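You operate a simulated robot arm through the tools that you are given. There is no shell and no other tool. Be economical: measure what you need, move in short steps, check, and stop when the job is done.

The job below is to be done with a simulated robot arm. You get a single attempt, and the scene is never put back.

JOB
Swap the capped bottle in the blue holder for the empty one and fill that to the mark.
Fine: capped one into the free yellow holder; side tap, no drips; blue holder back at LOAD; white-capped bottle and other controls stay.
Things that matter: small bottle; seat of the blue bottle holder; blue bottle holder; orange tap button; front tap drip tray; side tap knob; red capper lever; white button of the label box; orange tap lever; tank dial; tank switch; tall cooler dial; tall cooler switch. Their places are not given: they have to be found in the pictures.

The check looks at the end state, three seconds after you hand in, the way a careful person would. Anything else that was tipped, shoved, dropped, spilled or broken makes it a failure.

ROBOT AND FRAMES
A 7-joint arm with a two-finger parallel gripper, fixed in place. Base frame: the origin is at the foot of the arm, x ahead of it, y to its left, z up; the work surface is at about z = 805. Lengths are in mm, angles in degrees, forces in N, time in s.
With the tool pointing down near the work surface it reaches from about 300 to 700 mm from the base axis. Its first joint turns from -66.0 to 66.0 degrees. Payload 1.57 kg.
The TCP is the grasp point between the finger pads, 30 mm short of the fingertips. In the tool frame z runs along the fingers and y along their closing line. The gripper opens to 110 mm. The fingers are 24 mm wide and 12 mm thick; the gripper's body (48 by 112 mm) begins 78 mm behind the TCP.
Orientation is told as [roll, pitch, yaw] about the base's x, y, z axes, in that order, counted from this pose: with the fingers straight down and closing along the base's y, the tool's x points along the base's -x, its y along +y and its z along -z.

CONTROLS
- The arm moves only by the tool drive_tool. Its arguments are lists of equal length, an entry for each row: "gripper": the finger opening in mm, from 0 to 110; "xyz": the shift along the tool's x, y, z in mm, a list of three; "turn": the turn, a rotation vector about the tool's x, y, z in degrees, a list of three. In form: {"gripper": [gripper, ...], "xyz": [[x, y, z], ...], "turn": [[ax, ay, az], ...]}. A call has 1 to 10 rows; each row is the pose to reach, as a shift and turn from the pose commanded when the call began, along the tool's axes at that moment. Rows are played at 5 a second. More than 50 mm and 8.6 degrees between two rows, or a gripper value outside its range, and nothing of the call is played. A pose out of reach is approached as far as the arm can. The call stops where the force on the tool passes 70 N (or 10 N more than at its start, if that is more) or the arm is blocked; 0.2 s more then pass. The fingers move at their own pace (about 108 mm/s each) and stop on an object; they squeeze with about 24 N. The grip force told is the motor's: it shows also when the fingers shut on nothing. Time passes only in rows, and 0.2 s behind the last, so rows that repeat a pose let the fingers close. The reply holds the time, the measured pose of the TCP, the force on the tool along the base axes, the opening and the grip force, in the units named above and with some noise.
- Cameras (640 x 400 px; columns grow to the right, rows downward): "scene" is fixed at [152.5, -378.5, 1415]; the picture's right is [0.89, -0.45, 0.00], its down [-0.20, -0.41, -0.89] and it looks along [0.40, 0.80, -0.46] (base axes); focal length 339 px, centre (320, 200). "wrist" rides on the gripper at [-36, 0, -80] in the tool frame; the picture's right is [0.00, -1.00, 0.00], its down [0.97, 0.00, -0.24] and it looks along [0.24, 0.00, 0.97] (tool axes); focal length 218 px, centre (320, 200).
- capture(camera): a new picture of that camera. The clock stands still meanwhile.
- probe_pixels(camera, pixels): for up to 12 pixels [column, row] of the newest picture of that camera ("zoom" is the newest enlarged one), the place [x, y, z] in the base frame of the surface seen there, good to about 3 mm. The clock stands still meanwhile.
- enlarge(camera, box): a new picture of the part [left, top, right, bottom] of that camera's present view, enlarged. The clock stands still meanwhile.
- close_job(): hands the job in; it is judged then, once.

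Go step by step. Measure first, check grasps and placings, and put right what went wrong. The budget is 80 turns and 38 pictures, counting those below and the enlarged ones. Unless the task says otherwise, let go and move clear before handing in, and close with one line.

The tools are called after "Request:" by a JSON object that holds its "fn" and its "kwargs". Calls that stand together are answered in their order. drive_tool: Moves the arm, as the interface text tells. Its arguments: {"type":"object","properties":{"gripper":{"type":"array","items":{"type":"number"}},"xyz":{"type":"array","items":{"type":"array","items":{"type":"number"}}},"turn":{"type":"array","items":{"type":"array","items":{"type":"number"}}}},"required":["gripper","xyz","turn"]} The other tools are called the same way: capture (camera) takes a picture; probe_pixels (camera, pixels) gives the place of the surface under pixels of a picture; enlarge (camera, box) takes an enlarged picture of a part of a camera's view; close_job () hands the job in.

At the start:

```text
time_s: 0.0
ee_pos: [399.0, -45.0, 1225.2]
ee_rot: [0.0, 0.1, 0.0]
contact_force: [-0.1, -0.2, 0.7]
finger_gap: 110.2
grip_force: 0.0
```

scene: 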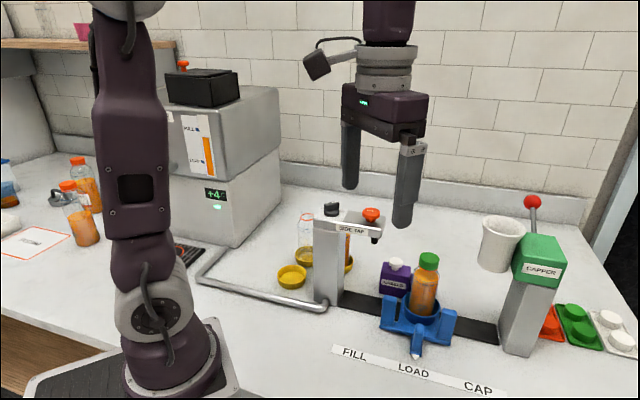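
wrist: 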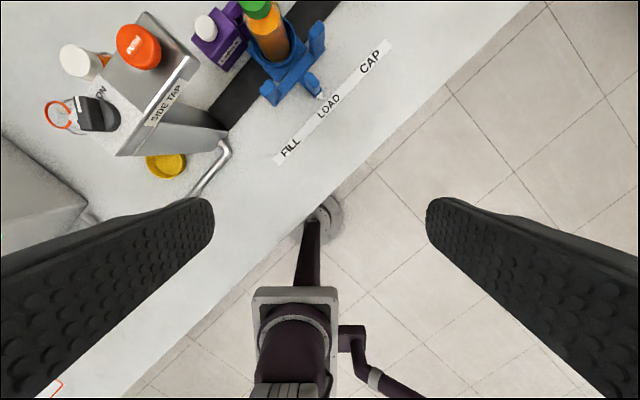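

The scene shows the side tap near (345,230), the blue holder at (418,320) with a green-capped bottle, and yellow holders near (300,265). I'll enlarge to see the details.

Request:
{"fn": "enlarge", "kwargs": {"camera": "scene", "box": [260, 180, 480, 380]}}

Request:
{"fn": "enlarge", "kwargs": {"camera": "wrist", "box": [20, 0, 420, 220]}}

```text
2.00 times, centred on (370, 280) of scene
```

zoom: 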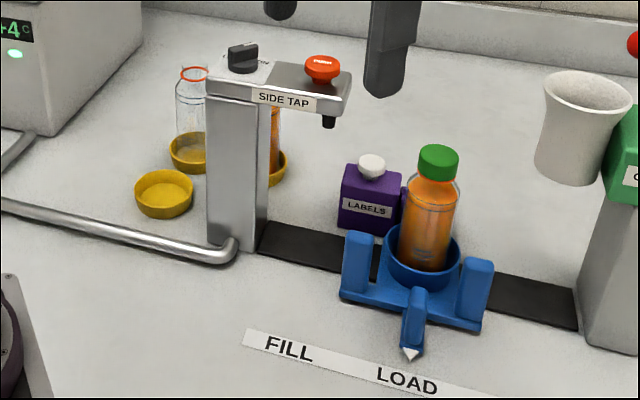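

```text
1.60 times, centred on (220, 110) of wrist
```

zoom: 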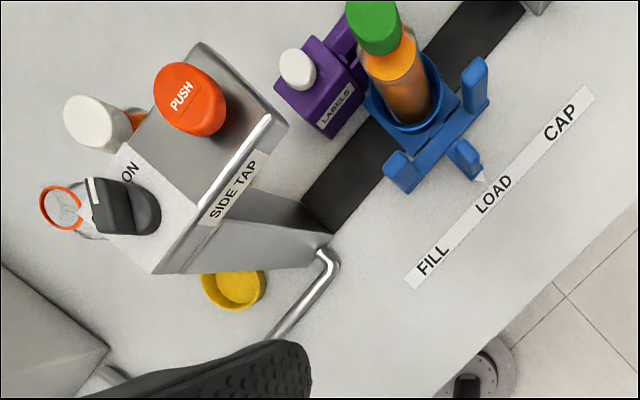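

The empty bottle with the orange rim stands in the rear yellow holder, and the front-left yellow holder is free. I'll probe the key points in this zoom.

Request:
{"fn": "probe_pixels", "kwargs": {"camera": "zoom", "pixels": [[372, 22], [190, 95], [62, 200], [236, 287], [95, 105], [130, 200], [94, 190], [205, 55], [480, 175], [432, 262], [495, 195], [564, 120]]}}

Request:
{"fn": "enlarge", "kwargs": {"camera": "wrist", "box": [30, 0, 230, 140]}}

```text
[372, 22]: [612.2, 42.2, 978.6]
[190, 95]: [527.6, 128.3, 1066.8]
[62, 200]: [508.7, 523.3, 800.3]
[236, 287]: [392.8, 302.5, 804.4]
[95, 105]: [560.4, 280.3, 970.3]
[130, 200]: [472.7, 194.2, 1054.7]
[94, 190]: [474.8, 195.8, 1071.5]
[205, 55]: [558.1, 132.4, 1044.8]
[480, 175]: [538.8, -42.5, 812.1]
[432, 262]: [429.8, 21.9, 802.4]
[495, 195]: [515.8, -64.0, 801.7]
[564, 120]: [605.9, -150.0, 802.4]
```

```text
2.86 times, centred on (130, 70) of wrist
```

zoom: 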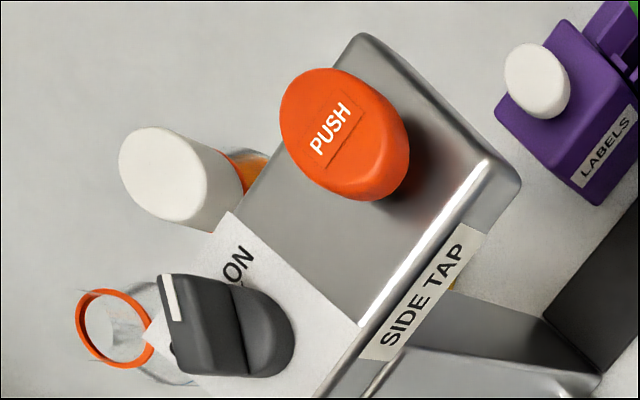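

The knob's pointer is not at "ON" at the moment. I'll move above the tap, well clear of it, to see it from the top.

Request:
{"fn": "drive_tool", "kwargs": {"gripper": [110, 110, 110, 110, 110], "xyz": [[-22, 40, 0], [-44, 80, 0], [-66, 120, 0], [-88, 160, 0], [-110, 200, 0]], "turn": [[0, 0, 0], [0, 0, 0], [0, 0, 0], [0, 0, 0], [0, 0, 0]]}}

Request:
{"fn": "capture", "kwargs": {"camera": "wrist"}}

```text
time_s: 1.2
ee_pos: [509.8, 157.2, 1225.0]
ee_rot: [-0.1, -0.1, -0.1]
contact_force: [0.4, -0.4, 1.0]
finger_gap: 110.1
grip_force: 0.1
```

```text
32 pictures are left
```

wrist: 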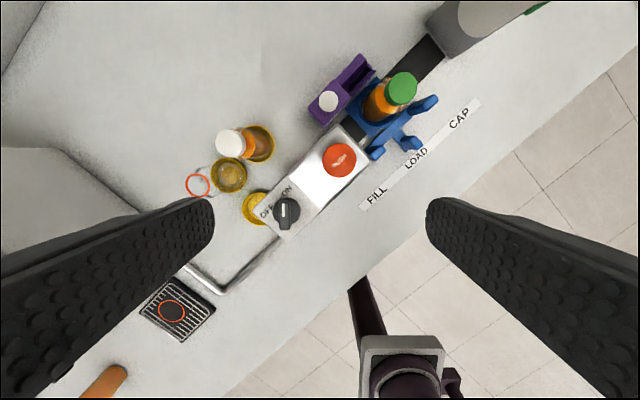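

From here I can see OFF and ON beside the knob, and everything else is in view. I'll enlarge and probe.

Request:
{"fn": "enlarge", "kwargs": {"camera": "wrist", "box": [170, 50, 410, 250]}}

Request:
{"fn": "enlarge", "kwargs": {"camera": "wrist", "box": [300, 40, 500, 220]}}

Request:
{"fn": "probe_pixels", "kwargs": {"camera": "wrist", "pixels": [[398, 90], [339, 160], [286, 212], [328, 101], [230, 176], [254, 208], [228, 144], [186, 190], [376, 195], [416, 158], [459, 118], [412, 144]]}}

```text
2.00 times, centred on (290, 150) of wrist
```

zoom: 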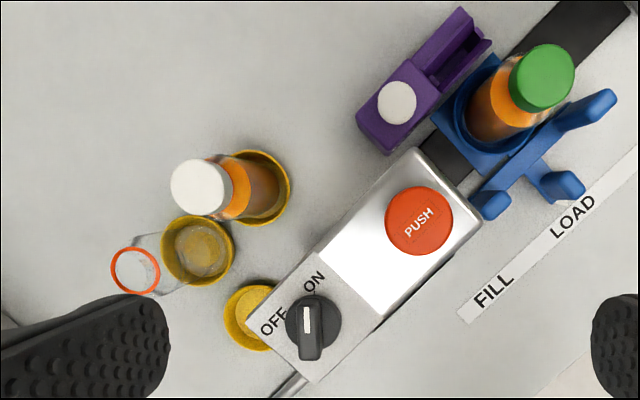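

```text
2.22 times, centred on (400, 130) of wrist
```

zoom: 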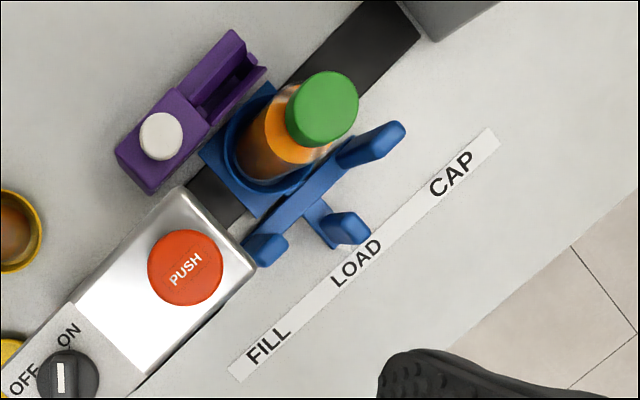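

```text
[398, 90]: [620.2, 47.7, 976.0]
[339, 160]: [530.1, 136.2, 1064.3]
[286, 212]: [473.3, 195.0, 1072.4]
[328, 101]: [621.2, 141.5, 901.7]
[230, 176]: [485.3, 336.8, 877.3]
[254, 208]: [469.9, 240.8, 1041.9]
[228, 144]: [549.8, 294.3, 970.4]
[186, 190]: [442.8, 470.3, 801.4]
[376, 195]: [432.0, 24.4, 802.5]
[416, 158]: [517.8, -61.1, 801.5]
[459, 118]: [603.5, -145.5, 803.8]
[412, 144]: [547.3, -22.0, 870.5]
```

The places are becoming clear: FILL-LOAD-CAP runs along (0.71,-0.71), with about 121 mm between the marks. Next I'll probe the bottles, holders and spout in the scene picture.

Request:
{"fn": "probe_pixels", "kwargs": {"camera": "scene", "pixels": [[427, 262], [425, 285], [424, 300], [306, 214], [302, 235], [292, 281], [292, 270], [292, 286], [374, 240], [356, 228], [419, 330], [382, 310]]}}

Request:
{"fn": "capture", "kwargs": {"camera": "scene"}}

```text
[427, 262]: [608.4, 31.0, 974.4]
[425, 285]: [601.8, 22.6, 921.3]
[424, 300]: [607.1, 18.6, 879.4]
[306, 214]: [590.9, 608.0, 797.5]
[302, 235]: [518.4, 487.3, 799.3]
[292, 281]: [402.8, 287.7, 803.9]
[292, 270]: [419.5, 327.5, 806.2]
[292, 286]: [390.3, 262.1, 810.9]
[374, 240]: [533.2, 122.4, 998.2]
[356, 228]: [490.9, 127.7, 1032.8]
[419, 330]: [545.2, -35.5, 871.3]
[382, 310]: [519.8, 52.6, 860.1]
```

```text
29 pictures are left
```

scene: 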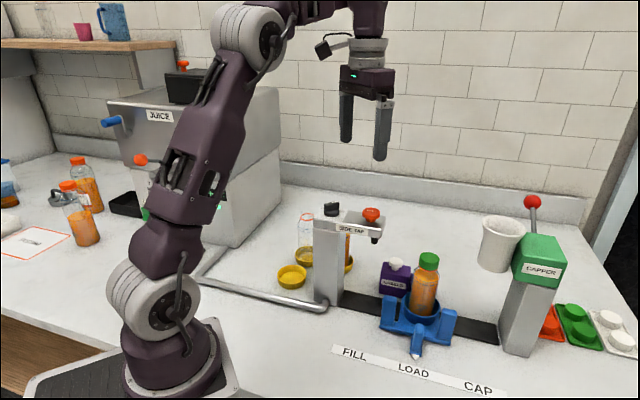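

The spout tip is at about (533,130,998) and the bottle at LOAD is at about (616,47), so FILL lies directly under the spout. I'll zoom closely on the bottles and holders.

Request:
{"fn": "enlarge", "kwargs": {"camera": "scene", "box": [370, 240, 470, 365]}}

Request:
{"fn": "probe_pixels", "kwargs": {"camera": "zoom", "pixels": [[320, 135], [290, 170], [335, 135], [320, 45], [360, 45], [280, 45]]}}

Request:
{"fn": "enlarge", "kwargs": {"camera": "scene", "box": [265, 195, 395, 315]}}

```text
3.20 times, centred on (420, 302) of scene
```

zoom: 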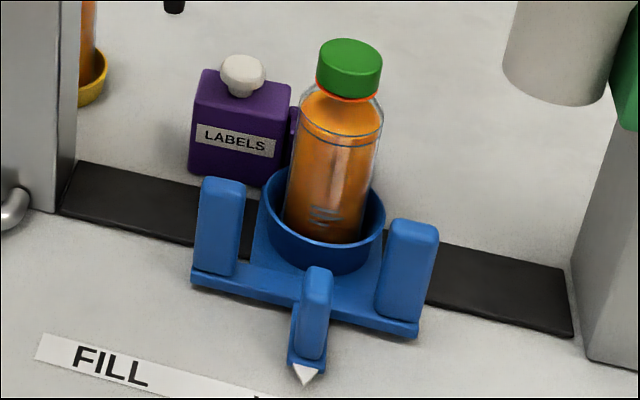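

```text
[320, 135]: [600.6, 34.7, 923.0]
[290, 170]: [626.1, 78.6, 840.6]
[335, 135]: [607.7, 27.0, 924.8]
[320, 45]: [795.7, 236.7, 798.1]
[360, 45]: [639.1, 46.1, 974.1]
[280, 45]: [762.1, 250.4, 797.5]
```

```text
3.33 times, centred on (330, 255) of scene
```

zoom: 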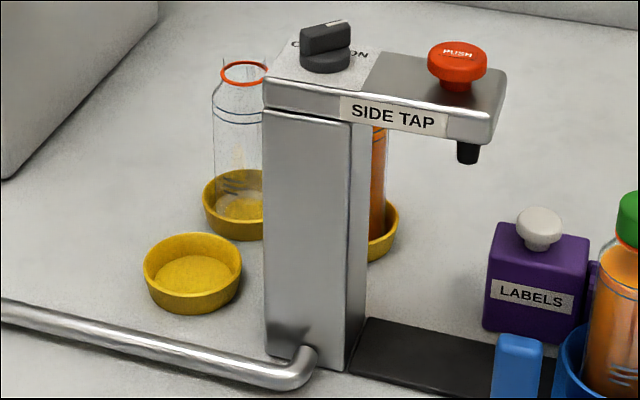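

I can see the blue mark ring on the bottles and the free yellow holder at zoom (192,272). I'll probe these.

Request:
{"fn": "probe_pixels", "kwargs": {"camera": "zoom", "pixels": [[192, 282], [192, 240], [192, 268], [148, 265], [241, 262], [243, 83], [240, 187], [243, 62], [240, 120], [384, 215], [326, 36], [465, 150]]}}

```text
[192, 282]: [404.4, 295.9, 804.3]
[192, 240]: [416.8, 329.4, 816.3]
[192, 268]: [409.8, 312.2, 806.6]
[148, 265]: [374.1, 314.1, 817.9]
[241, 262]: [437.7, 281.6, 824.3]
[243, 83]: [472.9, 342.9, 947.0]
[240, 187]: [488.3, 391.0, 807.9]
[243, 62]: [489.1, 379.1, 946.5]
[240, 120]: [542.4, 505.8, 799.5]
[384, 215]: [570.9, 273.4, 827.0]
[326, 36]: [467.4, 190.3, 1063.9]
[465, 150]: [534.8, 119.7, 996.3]
```

The free yellow holder is centred near (406,298), the empty bottle near (481,361), and the white-capped bottle near (551,295). I'll take one strong close-up of the knob to read its state.

Request:
{"fn": "enlarge", "kwargs": {"camera": "wrist", "box": [250, 170, 330, 250]}}

Request:
{"fn": "probe_pixels", "kwargs": {"camera": "zoom", "pixels": [[290, 180], [290, 300], [320, 200], [275, 200], [165, 180], [260, 80]]}}

```text
5.00 times, centred on (290, 210) of wrist
```

zoom: 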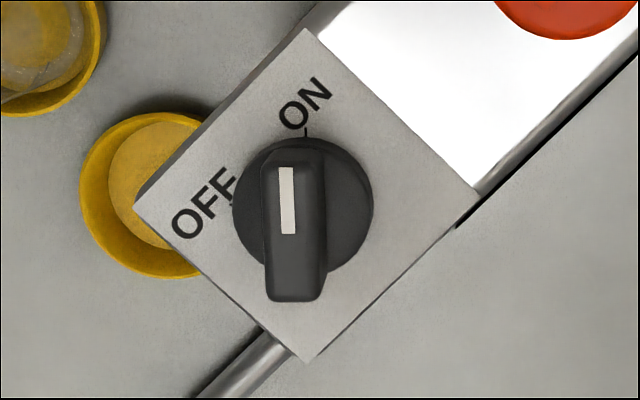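

```text
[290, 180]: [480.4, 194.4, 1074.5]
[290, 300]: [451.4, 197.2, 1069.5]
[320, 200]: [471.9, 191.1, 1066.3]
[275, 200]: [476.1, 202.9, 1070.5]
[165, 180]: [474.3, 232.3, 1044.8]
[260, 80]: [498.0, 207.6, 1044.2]
```

The pointer already stands at ON, so the knob stays as it is. I'll turn the gripper to yaw -45 so it closes across the rail, and move above the green-capped bottle at about (621,46).

Request:
{"fn": "drive_tool", "kwargs": {"gripper": [110, 100, 90, 80, 76, 76, 76], "xyz": [[-18, -18, 0], [-36, -36, 0], [-54, -54, 0], [-72, -72, 0], [-90, -90, 0], [-111, -111, 0], [-111, -111, 40]], "turn": [[0, 0, 7.5], [0, 0, 15], [0, 0, 22.5], [0, 0, 30], [0, 0, 37.5], [0, 0, 45], [0, 0, 45]]}}

Request:
{"fn": "capture", "kwargs": {"camera": "wrist"}}

```text
time_s: 2.8
ee_pos: [610.4, 46.6, 1191.8]
ee_rot: [0.0, 0.0, -45.1]
contact_force: [0.3, -0.3, 0.2]
finger_gap: 75.9
grip_force: 0.0
out of reach, approached as far as the arm can: row 4, 5, 6, 7
```

```text
25 pictures are left
```

wrist: 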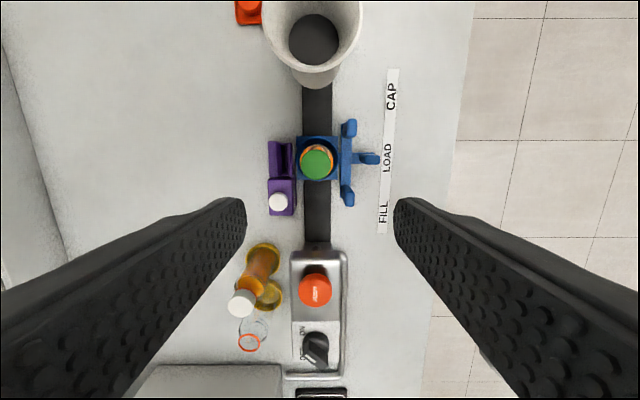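

The view is now aligned with the rail, with the cap at (317,162). I'll probe the cap, cup and neighbouring surfaces.

Request:
{"fn": "probe_pixels", "kwargs": {"camera": "wrist", "pixels": [[317, 162], [302, 162], [332, 162], [317, 147], [317, 177], [368, 160], [349, 128], [348, 198], [286, 160], [280, 202], [338, 165], [358, 160]]}}

```text
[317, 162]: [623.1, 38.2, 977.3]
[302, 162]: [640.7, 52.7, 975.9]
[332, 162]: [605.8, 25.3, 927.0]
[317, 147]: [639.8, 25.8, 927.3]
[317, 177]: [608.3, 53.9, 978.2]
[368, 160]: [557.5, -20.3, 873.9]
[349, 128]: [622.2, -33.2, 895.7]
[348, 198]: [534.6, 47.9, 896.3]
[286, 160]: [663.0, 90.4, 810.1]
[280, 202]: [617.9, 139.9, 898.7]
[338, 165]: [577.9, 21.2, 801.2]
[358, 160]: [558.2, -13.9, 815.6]
```

The cap centre is about (622,42.5). I'll descend partway, correcting sideways as I go, and check the reading.

Request:
{"fn": "drive_tool", "kwargs": {"gripper": [76, 76, 76], "xyz": [[0, 0, 45], [-5, 3, 90], [-10.7, 5.7, 132]], "turn": [[0, 0, 0], [0, 0, 0], [0, 0, 0]]}}

Request:
{"fn": "capture", "kwargs": {"camera": "wrist"}}

```text
time_s: 3.6
ee_pos: [621.5, 44.0, 1060.0]
ee_rot: [0.0, 0.0, -45.1]
contact_force: [-0.2, 0.1, 0.1]
finger_gap: 76.0
grip_force: 0.0
```

```text
24 pictures are left
```

wrist: 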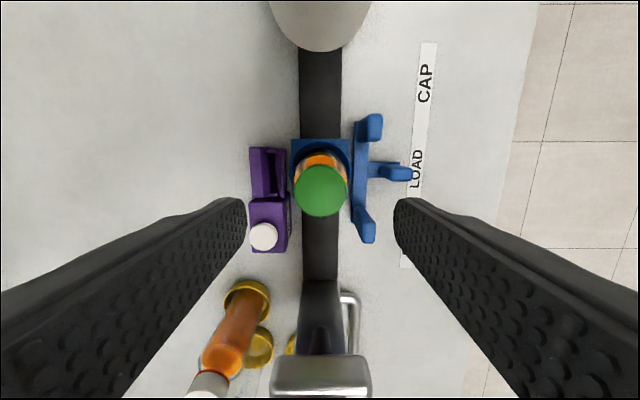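

The cap at (320,190) is centred to within about 3 mm. I'll descend to z=905 and close on the body.

Request:
{"fn": "drive_tool", "kwargs": {"gripper": [76, 76, 76, 76, 76], "xyz": [[-3, 0, 45], [-3, 0, 85], [-3, 0, 120], [-3, 0, 145], [-3, 0, 154]], "turn": [[0, 0, 0], [0, 0, 0], [0, 0, 0], [0, 0, 0], [0, 0, 0]]}}

Request:
{"fn": "drive_tool", "kwargs": {"gripper": [60, 45, 45], "xyz": [[0, 0, 0], [0, 0, 0], [0, 0, 0]], "turn": [[0, 0, 0], [0, 0, 0], [0, 0, 0]]}}

```text
time_s: 4.8
ee_pos: [623.8, 41.1, 905.5]
ee_rot: [0.0, -0.1, -44.9]
contact_force: [0.3, 0.0, -1.0]
finger_gap: 76.0
grip_force: 0.1
```

```text
time_s: 5.6
ee_pos: [623.9, 42.5, 904.7]
ee_rot: [0.0, 0.0, -45.0]
contact_force: [-0.2, 0.1, -0.1]
finger_gap: 54.6
grip_force: 24.1
```

The bottle is held (gap 54.6). I'll lift it straight up 110 mm.

Request:
{"fn": "drive_tool", "kwargs": {"gripper": [45, 45, 45, 45], "xyz": [[0, 0, -20], [0, 0, -50], [0, 0, -85], [0, 0, -120]], "turn": [[0, 0, 0], [0, 0, 0], [0, 0, 0], [0, 0, 0]]}}

Request:
{"fn": "capture", "kwargs": {"camera": "scene"}}

```text
time_s: 6.6
ee_pos: [622.9, 41.9, 1027.3]
ee_rot: [0.0, 0.0, -45.0]
contact_force: [-0.6, 0.0, -0.1]
finger_gap: 54.8
grip_force: 23.8
```

```text
23 pictures are left
```

scene: 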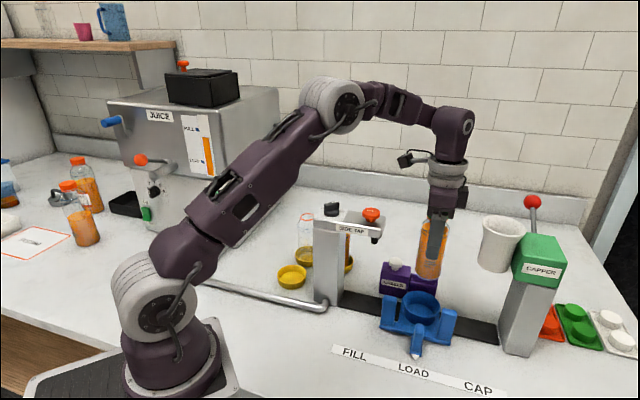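

The bottle is clear of the holder. I'll carry it around the front of the tap: toward me first, then left along the rail direction.

Request:
{"fn": "probe_pixels", "kwargs": {"camera": "scene", "pixels": [[405, 160], [420, 300], [421, 318], [421, 296], [404, 307], [438, 310]]}}

Request:
{"fn": "drive_tool", "kwargs": {"gripper": [45, 45, 45, 45, 45, 45, 45, 45, 45, 45], "xyz": [[0, -42, 0], [0, -84, 0], [0, -125, 0], [48, -125, 0], [96, -125, 0], [144, -125, 0], [192, -125, 0], [240, -125, 0], [288, -125, 0], [334, -125, 0]], "turn": [[0, 0, 0], [0, 0, 0], [0, 0, 0], [0, 0, 0], [0, 0, 0], [0, 0, 0], [0, 0, 0], [0, 0, 0], [0, 0, 0], [0, 0, 0]]}}

```text
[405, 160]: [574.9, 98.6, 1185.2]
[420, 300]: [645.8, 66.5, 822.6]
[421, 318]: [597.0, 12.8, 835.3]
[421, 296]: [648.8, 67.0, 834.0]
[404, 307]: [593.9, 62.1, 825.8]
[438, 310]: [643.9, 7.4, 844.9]
```

```text
time_s: 8.8
ee_pos: [297.9, 189.1, 1025.8]
ee_rot: [0.0, 0.0, -44.9]
contact_force: [0.4, 0.4, 0.9]
finger_gap: 54.8
grip_force: 23.2
```

I'm at the left-front now, with the bottle still held. I'll take a wrist picture to locate the free yellow holder better.

Request:
{"fn": "capture", "kwargs": {"camera": "wrist"}}

Request:
{"fn": "enlarge", "kwargs": {"camera": "scene", "box": [255, 190, 355, 310]}}

```text
22 pictures are left
```

wrist: 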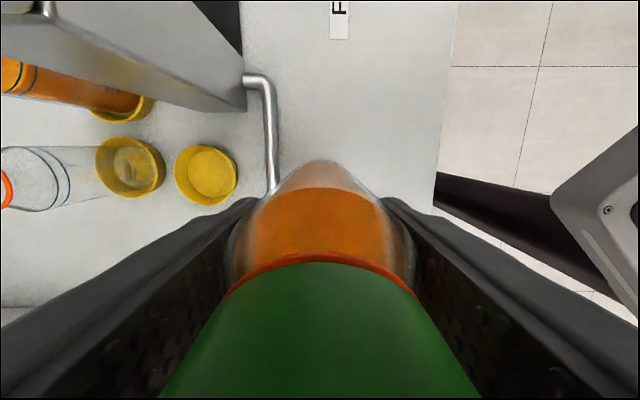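

```text
3.33 times, centred on (305, 250) of scene
```

zoom: 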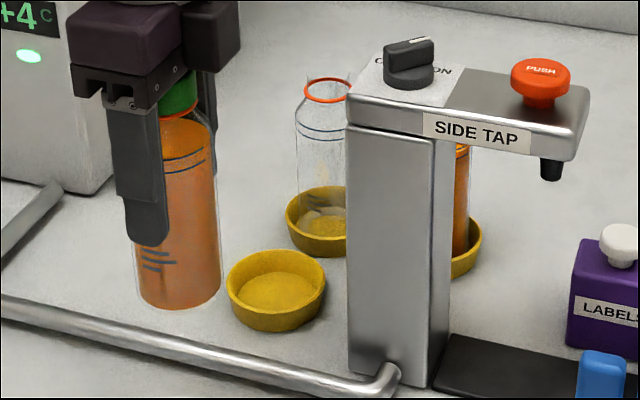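

Both views show the free holder clearly. I'll probe its rim and floor, and the empty bottle's holder.

Request:
{"fn": "probe_pixels", "kwargs": {"camera": "wrist", "pixels": [[177, 174], [236, 178], [208, 147], [205, 202], [210, 174], [97, 172], [163, 170], [130, 139], [133, 196]]}}

Request:
{"fn": "probe_pixels", "kwargs": {"camera": "zoom", "pixels": [[277, 253], [275, 308], [230, 285], [324, 280], [180, 300], [328, 102], [330, 79], [306, 94], [350, 88]]}}

```text
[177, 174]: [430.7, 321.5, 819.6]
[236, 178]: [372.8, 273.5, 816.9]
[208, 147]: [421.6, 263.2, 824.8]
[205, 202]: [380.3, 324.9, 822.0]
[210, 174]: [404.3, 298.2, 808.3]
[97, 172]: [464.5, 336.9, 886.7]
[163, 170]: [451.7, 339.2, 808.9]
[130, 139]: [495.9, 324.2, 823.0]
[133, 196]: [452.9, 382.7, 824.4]
```

```text
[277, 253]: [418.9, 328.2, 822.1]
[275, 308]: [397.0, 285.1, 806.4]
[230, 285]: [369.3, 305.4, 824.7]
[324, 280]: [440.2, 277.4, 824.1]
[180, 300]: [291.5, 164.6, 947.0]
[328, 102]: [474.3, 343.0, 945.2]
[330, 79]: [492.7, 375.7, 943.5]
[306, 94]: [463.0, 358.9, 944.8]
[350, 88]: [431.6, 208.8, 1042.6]
```

The free holder's centre is about (404.5,295.5). I'll move over it and lower part way, so the bottle bottom is just above the rim.

Request:
{"fn": "drive_tool", "kwargs": {"gripper": [45, 45, 45, 45, 45, 45, 45], "xyz": [[0, 40, 0], [0, 80, 0], [0, 120, 0], [0, 151, 0], [0, 151, 40], [0, 151, 75], [0, 151, 100]], "turn": [[0, 0, 0], [0, 0, 0], [0, 0, 0], [0, 0, 0], [0, 0, 0], [0, 0, 0], [0, 0, 0]]}}

Request:
{"fn": "enlarge", "kwargs": {"camera": "scene", "box": [255, 190, 355, 310]}}

```text
time_s: 10.4
ee_pos: [405.9, 295.2, 925.8]
ee_rot: [-0.1, -0.1, -45.0]
contact_force: [-0.1, -0.3, -0.3]
finger_gap: 54.5
grip_force: 24.1
```

```text
3.33 times, centred on (305, 250) of scene
```

zoom: 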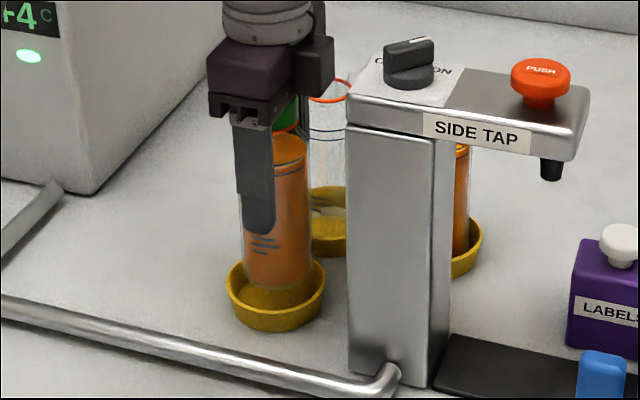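

The bottle lines up over the yellow cup. I'll lower it gently until it touches.

Request:
{"fn": "drive_tool", "kwargs": {"gripper": [45, 45, 45, 45, 45], "xyz": [[0, 0, 8], [0, 0, 14], [0, 0, 19], [0, 0, 22], [0, 0, 24]], "turn": [[0, 0, 0], [0, 0, 0], [0, 0, 0], [0, 0, 0], [0, 0, 0]]}}

```text
time_s: 11.6
ee_pos: [406.8, 296.8, 901.8]
ee_rot: [0.1, 0.1, -45.0]
contact_force: [0.3, 0.1, -0.8]
finger_gap: 54.3
grip_force: 24.6
```

Request:
{"fn": "drive_tool", "kwargs": {"gripper": [45, 45, 45, 45], "xyz": [[0, 0, 1.5], [0, 0, 3], [0, 0, 4], [0, 0, 5]], "turn": [[0, 0, 0], [0, 0, 0], [0, 0, 0], [0, 0, 0]]}}

```text
time_s: 12.6
ee_pos: [405.1, 296.0, 897.3]
ee_rot: [0.0, 0.1, -45.0]
contact_force: [-1.6, -2.1, 16.6]
finger_gap: 54.5
grip_force: 24.0
```

An upward force of 16.6 N shows the bottle stands on the cup floor. I'll ease up 1 mm, open the fingers and rise straight.

Request:
{"fn": "drive_tool", "kwargs": {"gripper": [45, 60, 74, 74, 74, 74, 74, 74], "xyz": [[0, 0, -1], [0, 0, -1], [0, 0, -1], [0, 0, -1], [0, 0, -35], [0, 0, -75], [0, 0, -120], [0, 0, -150]], "turn": [[0, 0, 0], [0, 0, 0], [0, 0, 0], [0, 0, 0], [0, 0, 0], [0, 0, 0], [0, 0, 0], [0, 0, 0]]}}

Request:
{"fn": "capture", "kwargs": {"camera": "wrist"}}

Request:
{"fn": "enlarge", "kwargs": {"camera": "scene", "box": [255, 190, 355, 310]}}

```text
time_s: 14.4
ee_pos: [406.1, 296.1, 1047.6]
ee_rot: [0.0, 0.0, -45.1]
contact_force: [0.7, -0.4, 0.7]
finger_gap: 74.2
grip_force: 0.0
```

```text
19 pictures are left
```

wrist: 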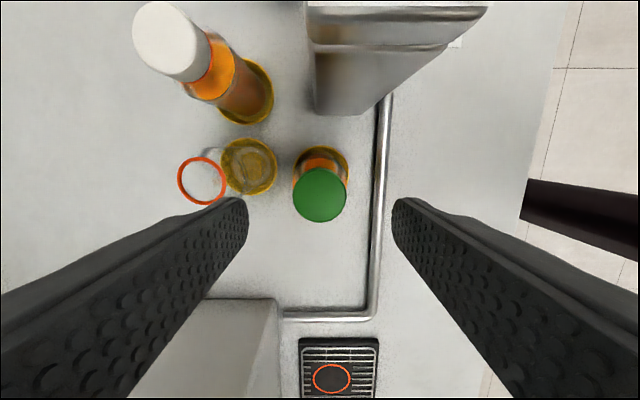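

```text
3.33 times, centred on (305, 250) of scene
```

zoom: 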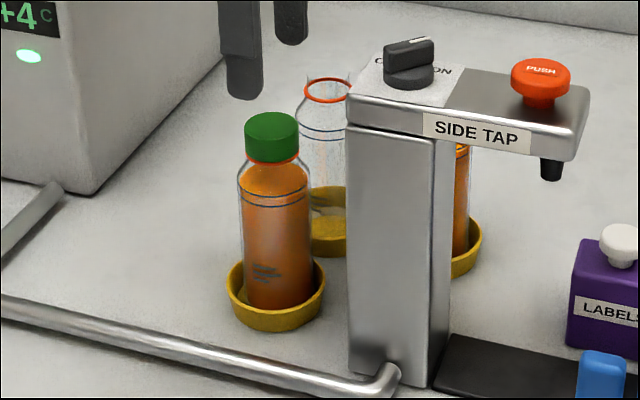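

The green-capped bottle stands upright in the front yellow holder. The empty bottle is 100 mm along +n, with its ring at (201,181), so I'll move above it and verify.

Request:
{"fn": "drive_tool", "kwargs": {"gripper": [74, 74, 74, 74], "xyz": [[-3, 33, 0], [-6, 66, 0], [-9, 99.5, 0], [-9, 99.5, 30]], "turn": [[0, 0, 0], [0, 0, 0], [0, 0, 0], [0, 0, 0]]}}

Request:
{"fn": "capture", "kwargs": {"camera": "wrist"}}

```text
time_s: 15.4
ee_pos: [482.0, 360.5, 1017.5]
ee_rot: [0.0, -0.1, -45.0]
contact_force: [0.2, -0.6, -0.2]
finger_gap: 73.9
grip_force: 0.0
```

```text
17 pictures are left
```

wrist: 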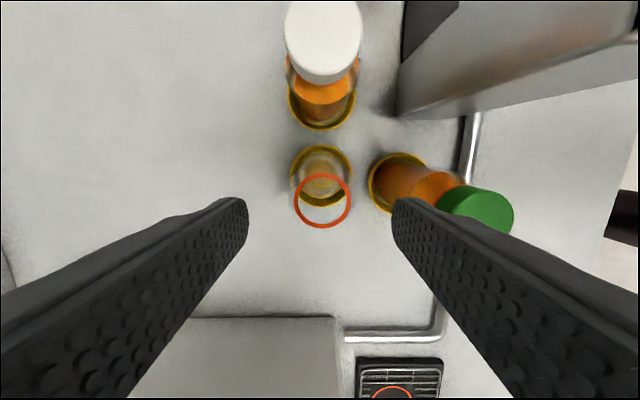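

The ring at (323,200) is centred. I'll descend to about z=890 and close.

Request:
{"fn": "drive_tool", "kwargs": {"gripper": [74, 74, 74, 74, 74], "xyz": [[0, -1.5, 40], [1, -1.5, 80], [1, -1.5, 110], [1, -1.5, 127], [1, -1.5, 127]], "turn": [[0, 0, 0], [0, 0, 0], [0, 0, 0], [0, 0, 0], [0, 0, 0]]}}

Request:
{"fn": "drive_tool", "kwargs": {"gripper": [60, 45, 45], "xyz": [[0, 0, 0], [0, 0, 0], [0, 0, 0]], "turn": [[0, 0, 0], [0, 0, 0], [0, 0, 0]]}}

Request:
{"fn": "drive_tool", "kwargs": {"gripper": [45, 45, 45, 45, 45], "xyz": [[0, 0, -20], [0, 0, -55], [0, 0, -95], [0, 0, -135], [0, 0, -175]], "turn": [[0, 0, 0], [0, 0, 0], [0, 0, 0], [0, 0, 0], [0, 0, 0]]}}

```text
time_s: 16.6
ee_pos: [480.1, 360.2, 891.4]
ee_rot: [0.0, 0.0, -45.0]
contact_force: [0.6, -0.5, 1.0]
finger_gap: 74.0
grip_force: 0.1
```

```text
time_s: 17.4
ee_pos: [480.8, 360.2, 890.6]
ee_rot: [0.1, 0.0, -45.0]
contact_force: [1.0, -0.6, 0.0]
finger_gap: 54.5
grip_force: 24.2
```

```text
time_s: 18.6
ee_pos: [479.7, 359.7, 1066.1]
ee_rot: [0.0, 0.0, -45.0]
contact_force: [0.5, -0.3, 0.4]
finger_gap: 54.4
grip_force: 23.7
```

The empty bottle is held (gap 54.4). I'll go back around the front of the tap at a height that clears the green cap.

Request:
{"fn": "drive_tool", "kwargs": {"gripper": [45, 45, 45, 45, 45, 45, 45, 45, 45, 45], "xyz": [[0, 0, -25], [0, -45, -25], [0, -90, -25], [0, -135, -25], [0, -180, -25], [0, -220, -25], [0, -254, -25], [-45, -254, -25], [-90, -254, -15], [-135, -254, 0]], "turn": [[0, 0, 0], [0, 0, 0], [0, 0, 0], [0, 0, 0], [0, 0, 0], [0, 0, 0], [0, 0, 0], [0, 0, 0], [0, 0, 0], [0, 0, 0]]}}

Request:
{"fn": "drive_tool", "kwargs": {"gripper": [45, 45, 45, 45, 45, 45, 45, 45], "xyz": [[-48, 0, 0], [-96, 0, 0], [-144, 0, 0], [-192, 0, 20], [-192, 45, 40], [-192, 90, 50], [-192, 129, 50], [-192, 129, 50]], "turn": [[0, 0, 0], [0, 0, 0], [0, 0, 0], [0, 0, 0], [0, 0, 0], [0, 0, 0], [0, 0, 0], [0, 0, 0]]}}

```text
time_s: 20.8
ee_pos: [397.6, 84.3, 1065.9]
ee_rot: [0.0, 0.1, -44.9]
contact_force: [0.5, 0.2, -0.5]
finger_gap: 54.5
grip_force: 24.1
```

```text
refused: row 4 steps farther than a row can; nothing moved
```

One row stepped too far and that call was refused. I'll resend it with smaller steps.

Request:
{"fn": "drive_tool", "kwargs": {"gripper": [45, 45, 45, 45, 45, 45, 45, 45, 45], "xyz": [[-48, 0, 0], [-96, 0, 0], [-144, 0, 0], [-190, 0, 10], [-190, 40, 30], [-190, 80, 50], [-190, 110, 70], [-190, 129, 90], [-190, 129, 100]], "turn": [[0, 0, 0], [0, 0, 0], [0, 0, 0], [0, 0, 0], [0, 0, 0], [0, 0, 0], [0, 0, 0], [0, 0, 0], [0, 0, 0]]}}

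Request:
{"fn": "capture", "kwargs": {"camera": "wrist"}}

Request:
{"fn": "enlarge", "kwargs": {"camera": "scene", "box": [360, 200, 490, 370]}}

```text
time_s: 22.8
ee_pos: [622.1, 40.4, 964.7]
ee_rot: [0.0, 0.0, -44.9]
contact_force: [-0.1, 0.4, -0.4]
finger_gap: 54.3
grip_force: 23.8
```

```text
16 pictures are left
```

wrist: 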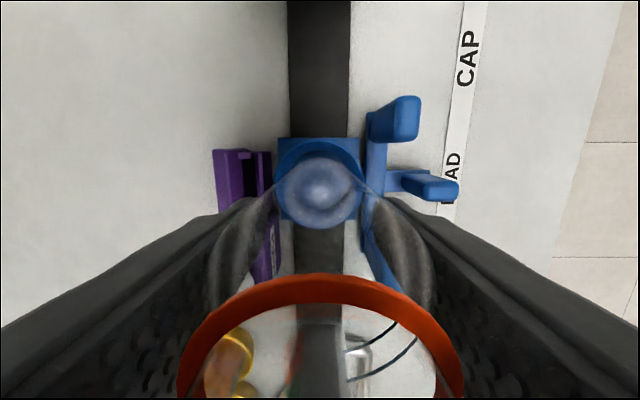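

```text
2.35 times, centred on (425, 285) of scene
```

zoom: 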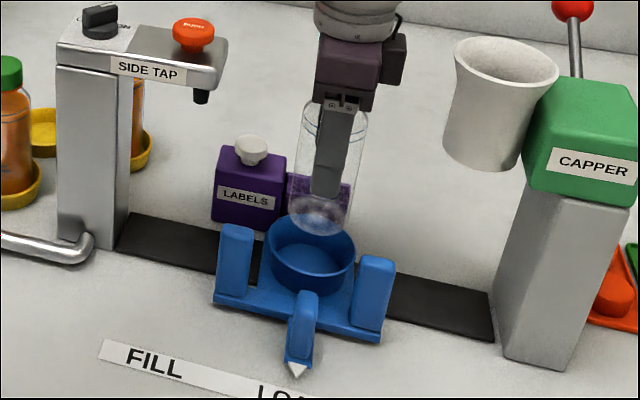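

The bottle is lined up over the blue cup. I'll lower it gently.

Request:
{"fn": "drive_tool", "kwargs": {"gripper": [45, 45, 45, 45, 45], "xyz": [[0, 0, 20], [0, 0, 35], [0, 0, 48], [0, 0, 58], [0, 0, 64]], "turn": [[0, 0, 0], [0, 0, 0], [0, 0, 0], [0, 0, 0], [0, 0, 0]]}}

Request:
{"fn": "drive_tool", "kwargs": {"gripper": [45, 45, 45, 45], "xyz": [[0, 0, 1.5], [0, 0, 3], [0, 0, 4], [0, 0, 5]], "turn": [[0, 0, 0], [0, 0, 0], [0, 0, 0], [0, 0, 0]]}}

```text
time_s: 24.0
ee_pos: [622.2, 41.1, 900.1]
ee_rot: [0.0, 0.0, -45.0]
contact_force: [0.3, 0.3, -0.1]
finger_gap: 54.4
grip_force: 23.9
```

```text
time_s: 25.0
ee_pos: [622.6, 40.5, 896.8]
ee_rot: [0.1, -0.1, -45.1]
contact_force: [-2.0, -0.6, 16.5]
finger_gap: 54.4
grip_force: 24.0
```

It's seated, with contact at z≈897. I'll open, rise, and rotate toward yaw +45 so the fingers can close along the rail on the handle.

Request:
{"fn": "drive_tool", "kwargs": {"gripper": [45, 60, 74, 74, 74, 74, 74, 74], "xyz": [[0, 0, -1], [0, 0, -1], [0, 0, -1], [0, 0, -1], [0, 0, -35], [0, 0, -75], [0, 0, -120], [0, -30, -150]], "turn": [[0, 0, 0], [0, 0, 0], [0, 0, 0], [0, 0, 0], [0, 0, 0], [0, 0, 0], [0, 0, 0], [0, 0, 0]]}}

Request:
{"fn": "drive_tool", "kwargs": {"gripper": [74, 74, 74, 74, 74, 74, 74, 74, 74, 74], "xyz": [[0, -15, 0], [0, -30, 0], [0, -45, 0], [0, -60, 0], [0, -75, 0], [0, -75, 0], [0, -75, 0], [0, -75, 0], [0, -75, 0], [0, -75, 0]], "turn": [[0, 0, -8.5], [0, 0, -17], [0, 0, -25.5], [0, 0, -34], [0, 0, -42.5], [0, 0, -51], [0, 0, -59.5], [0, 0, -68], [0, 0, -76.5], [0, 0, -85]]}}

Request:
{"fn": "drive_tool", "kwargs": {"gripper": [60], "xyz": [[0, 0, 0]], "turn": [[0, 0, -5]]}}

Request:
{"fn": "capture", "kwargs": {"camera": "wrist"}}

```text
time_s: 26.8
ee_pos: [600.7, 19.9, 1046.0]
ee_rot: [0.0, 0.0, -45.0]
contact_force: [-0.4, -0.3, 0.0]
finger_gap: 73.8
grip_force: 0.1
```

```text
time_s: 29.0
ee_pos: [549.1, -32.9, 1045.8]
ee_rot: [0.0, -0.1, 40.1]
contact_force: [-1.0, -0.3, 0.5]
finger_gap: 74.1
grip_force: 0.0
```

```text
time_s: 29.4
ee_pos: [548.1, -33.3, 1046.9]
ee_rot: [-0.1, 0.0, 45.1]
contact_force: [-0.2, 0.1, 0.7]
finger_gap: 59.8
grip_force: 0.1
```

```text
14 pictures are left
```

wrist: 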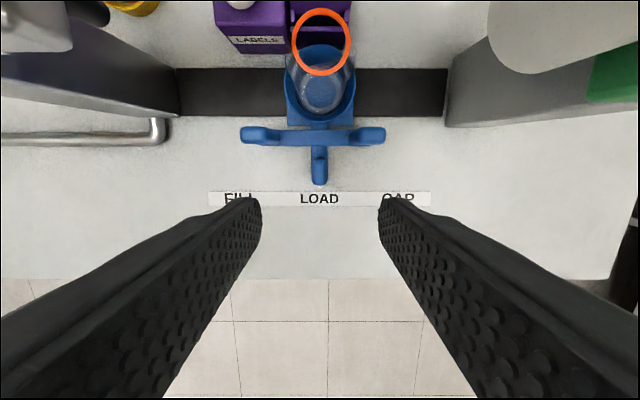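

The bottle sits in the cup, and the handle is at (320,165). I'll enlarge it and probe.

Request:
{"fn": "enlarge", "kwargs": {"camera": "wrist", "box": [220, 110, 420, 210]}}

Request:
{"fn": "probe_pixels", "kwargs": {"camera": "wrist", "pixels": [[319, 152], [319, 170], [319, 178], [313, 175], [325, 175], [250, 130], [375, 130], [320, 187], [320, 133], [320, 198], [240, 198]]}}

```text
3.20 times, centred on (320, 160) of wrist
```

zoom: 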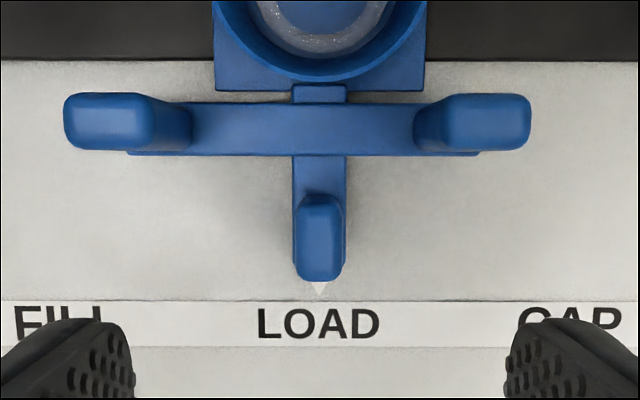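

```text
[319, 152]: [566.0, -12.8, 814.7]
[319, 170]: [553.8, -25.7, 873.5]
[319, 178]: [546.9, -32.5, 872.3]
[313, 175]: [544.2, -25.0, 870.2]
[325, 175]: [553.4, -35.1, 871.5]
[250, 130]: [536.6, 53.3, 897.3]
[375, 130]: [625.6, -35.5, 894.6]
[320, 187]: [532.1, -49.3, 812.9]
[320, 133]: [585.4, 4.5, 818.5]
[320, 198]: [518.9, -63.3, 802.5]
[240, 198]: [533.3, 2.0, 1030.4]
```

The handle is centred near (549,-30) with its top at 873. I'll descend around it to z≈858 and close.

Request:
{"fn": "drive_tool", "kwargs": {"gripper": [60, 60, 60, 60, 60, 60], "xyz": [[-1, 1.5, 45], [-1, 1.5, 90], [-1, 1.5, 130], [-1, 1.5, 165], [-1, 1.5, 187], [-1, 1.5, 187]], "turn": [[0, 0, 0], [0, 0, 0], [0, 0, 0], [0, 0, 0], [0, 0, 0], [0, 0, 0]]}}

Request:
{"fn": "drive_tool", "kwargs": {"gripper": [35, 15, 8, 8], "xyz": [[0, 0, 0], [0, 0, 0], [0, 0, 0], [0, 0, 0]], "turn": [[0, 0, 0], [0, 0, 0], [0, 0, 0], [0, 0, 0]]}}

```text
time_s: 30.8
ee_pos: [548.3, -31.7, 858.6]
ee_rot: [0.0, 0.0, 45.0]
contact_force: [0.1, -0.1, 0.8]
finger_gap: 60.0
grip_force: 0.1
```

```text
time_s: 31.8
ee_pos: [548.4, -30.7, 860.6]
ee_rot: [-0.1, 0.1, 45.0]
contact_force: [-0.3, -1.3, -4.8]
finger_gap: 17.9
grip_force: 32.9
```

The handle is gripped (17.9 mm). I'll slide the holder smoothly 120 mm toward FILL, along tool +y.

Request:
{"fn": "drive_tool", "kwargs": {"gripper": [8, 8, 8, 8, 8, 8, 8, 8, 8, 8], "xyz": [[0, 6, 0], [0, 18, 0], [0, 32, 0], [0, 46, 0], [0, 60, 0], [0, 74, 0], [0, 88, 0], [0, 100, 0], [0, 112, 0], [0, 120, 0]], "turn": [[0, 0, 0], [0, 0, 0], [0, 0, 0], [0, 0, 0], [0, 0, 0], [0, 0, 0], [0, 0, 0], [0, 0, 0], [0, 0, 0], [0, 0, 0]]}}

Request:
{"fn": "capture", "kwargs": {"camera": "scene"}}

```text
time_s: 34.0
ee_pos: [463.2, 53.0, 859.3]
ee_rot: [-0.1, -0.1, 45.1]
contact_force: [8.8, 3.5, 17.3]
finger_gap: 18.0
grip_force: 32.8
```

```text
12 pictures are left
```

scene: 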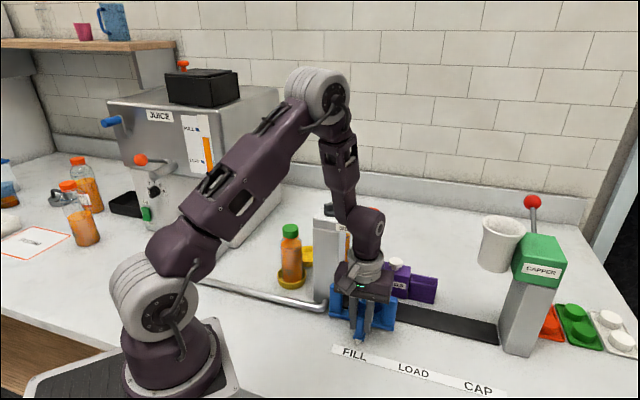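

The holder moved 119.5 mm and the force is small. I'll release, rise off the handle while backing away from the tap, and look.

Request:
{"fn": "drive_tool", "kwargs": {"gripper": [25, 45, 45, 45, 45, 45, 45, 45], "xyz": [[0, 0, 0], [0, 0, 0], [10, 0, -30], [30, 0, -60], [50, 0, -100], [70, 0, -140], [70, 0, -185], [70, 0, -230]], "turn": [[0, 0, 0], [0, 0, 0], [0, 0, 0], [0, 0, 0], [0, 0, 0], [0, 0, 0], [0, 0, 0], [0, 0, 0]]}}

Request:
{"fn": "capture", "kwargs": {"camera": "wrist"}}

```text
time_s: 35.8
ee_pos: [411.8, 3.7, 1089.0]
ee_rot: [-0.1, 0.0, 44.9]
contact_force: [0.1, -0.5, 0.0]
finger_gap: 44.8
grip_force: 0.0
```

```text
11 pictures are left
```

wrist: 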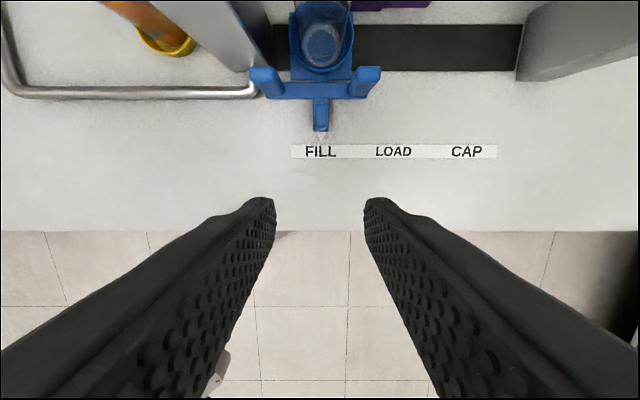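

The holder pointer stands at FILL, in line with the label at (320,150). I'll close the fingers and move above the orange button at (530,136).

Request:
{"fn": "drive_tool", "kwargs": {"gripper": [20, 0, 0, 0, 0, 0], "xyz": [[0, 0, -36], [-44, 2, -36], [-88, 5, -36], [-132, 8, -36], [-177, 10, -36], [-177, 10, -26]], "turn": [[0, 0, 0], [0, 0, 0], [0, 0, 0], [0, 0, 0], [0, 0, 0], [0, 0, 0]]}}

Request:
{"fn": "enlarge", "kwargs": {"camera": "scene", "box": [290, 170, 450, 340]}}

```text
time_s: 37.2
ee_pos: [532.1, 137.0, 1115.7]
ee_rot: [0.1, 0.0, 45.0]
contact_force: [0.1, -0.4, 0.1]
finger_gap: 0.0
grip_force: 21.8
```

```text
2.35 times, centred on (370, 255) of scene
```

zoom: 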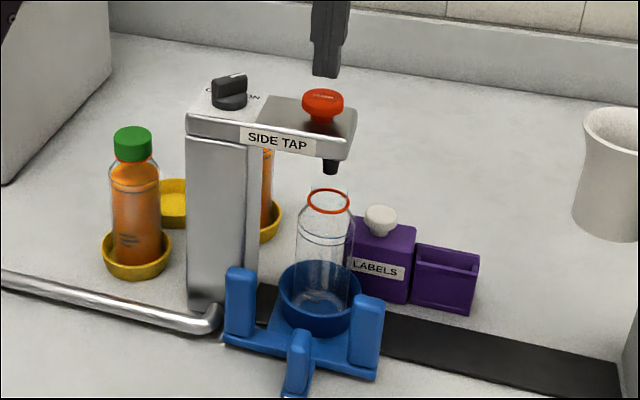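

The spout at (331,165) is right over the bottle mouth at (329,200), and the view is clear. I'll press in small steps.

Request:
{"fn": "drive_tool", "kwargs": {"gripper": [0, 0, 0], "xyz": [[0, 1, 12], [0, 1, 17], [0, 1, 20]], "turn": [[0, 0, 0], [0, 0, 0], [0, 0, 0]]}}

Request:
{"fn": "drive_tool", "kwargs": {"gripper": [0], "xyz": [[0, 0, 2.5]], "turn": [[0, 0, 0]]}}

```text
time_s: 38.0
ee_pos: [531.7, 137.7, 1095.3]
ee_rot: [0.1, 0.0, 45.0]
contact_force: [-0.2, 0.3, 0.6]
finger_gap: 0.0
grip_force: 21.3
```

```text
time_s: 38.4
ee_pos: [530.7, 137.1, 1093.8]
ee_rot: [0.1, 0.0, 45.0]
contact_force: [-0.9, 0.3, 1.8]
finger_gap: 0.0
grip_force: 20.9
```

Request:
{"fn": "drive_tool", "kwargs": {"gripper": [0, 0], "xyz": [[0, 0, 2], [0, 0, 4]], "turn": [[0, 0, 0], [0, 0, 0]]}}

Request:
{"fn": "enlarge", "kwargs": {"camera": "scene", "box": [320, 190, 420, 300]}}

```text
time_s: 39.0
ee_pos: [531.0, 139.0, 1089.0]
ee_rot: [-0.1, -0.1, 45.0]
contact_force: [-2.0, 1.1, 4.0]
finger_gap: 0.0
grip_force: 21.0
```

```text
3.64 times, centred on (370, 245) of scene
```

zoom: 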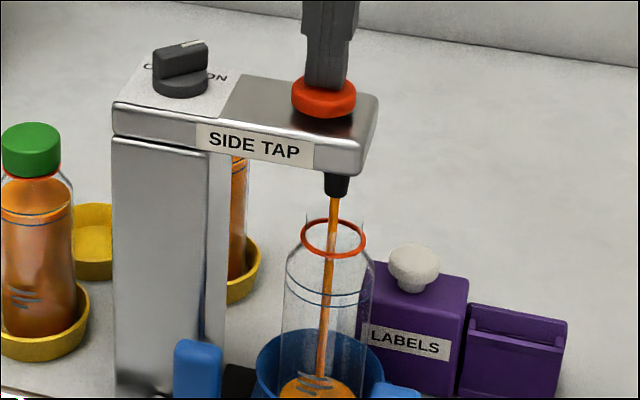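

Juice is flowing cleanly into the bottle while the button is down. I'll hold for 1 s and measure the rate.

Request:
{"fn": "drive_tool", "kwargs": {"gripper": [0, 0, 0, 0], "xyz": [[0, 0, 0], [0, 0, 0], [0, 0, 0], [0, 0, 0]], "turn": [[0, 0, 0], [0, 0, 0], [0, 0, 0], [0, 0, 0]]}}

Request:
{"fn": "enlarge", "kwargs": {"camera": "scene", "box": [335, 225, 405, 305]}}

```text
time_s: 40.0
ee_pos: [531.7, 138.1, 1088.9]
ee_rot: [0.0, 0.1, 44.9]
contact_force: [-0.1, 2.5, 4.5]
finger_gap: 0.1
grip_force: 21.3
```

```text
5.00 times, centred on (370, 265) of scene
```

zoom: 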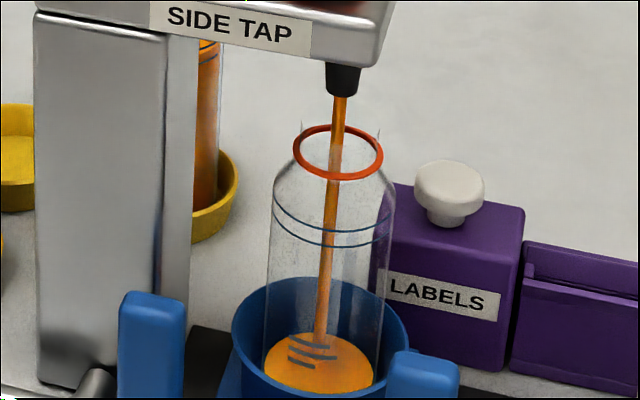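

The rate seems slow, around 8 mm/s, and the level is still far below the double mark ring at (330,240). I'll hold another 4 s and measure again.

Request:
{"fn": "drive_tool", "kwargs": {"gripper": [0, 0, 0, 0, 0, 0, 0, 0, 0, 0], "xyz": [[0, 0, 0], [0, 0, 0], [0, 0, 0], [0, 0, 0], [0, 0, 0], [0, 0, 0], [0, 0, 0], [0, 0, 0], [0, 0, 0], [0, 0, 0]], "turn": [[0, 0, 0], [0, 0, 0], [0, 0, 0], [0, 0, 0], [0, 0, 0], [0, 0, 0], [0, 0, 0], [0, 0, 0], [0, 0, 0], [0, 0, 0]]}}

Request:
{"fn": "drive_tool", "kwargs": {"gripper": [0, 0, 0, 0, 0, 0, 0, 0], "xyz": [[0, 0, 0], [0, 0, 0], [0, 0, 0], [0, 0, 0], [0, 0, 0], [0, 0, 0], [0, 0, 0], [0, 0, 0]], "turn": [[0, 0, 0], [0, 0, 0], [0, 0, 0], [0, 0, 0], [0, 0, 0], [0, 0, 0], [0, 0, 0], [0, 0, 0]]}}

Request:
{"fn": "enlarge", "kwargs": {"camera": "scene", "box": [335, 225, 405, 305]}}

```text
time_s: 42.2
ee_pos: [530.9, 136.8, 1088.1]
ee_rot: [0.0, 0.0, 45.0]
contact_force: [0.6, 1.7, 4.1]
finger_gap: 0.0
grip_force: 21.2
```

```text
time_s: 44.0
ee_pos: [530.8, 138.1, 1088.3]
ee_rot: [0.0, 0.0, 45.1]
contact_force: [0.5, 0.9, 3.8]
finger_gap: 0.0
grip_force: 21.2
```

```text
5.00 times, centred on (370, 265) of scene
```

zoom: 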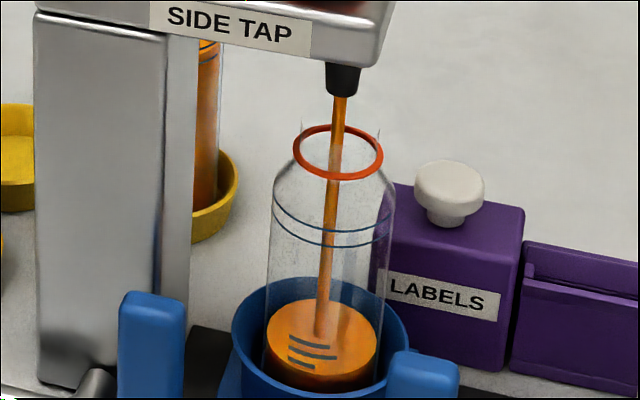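

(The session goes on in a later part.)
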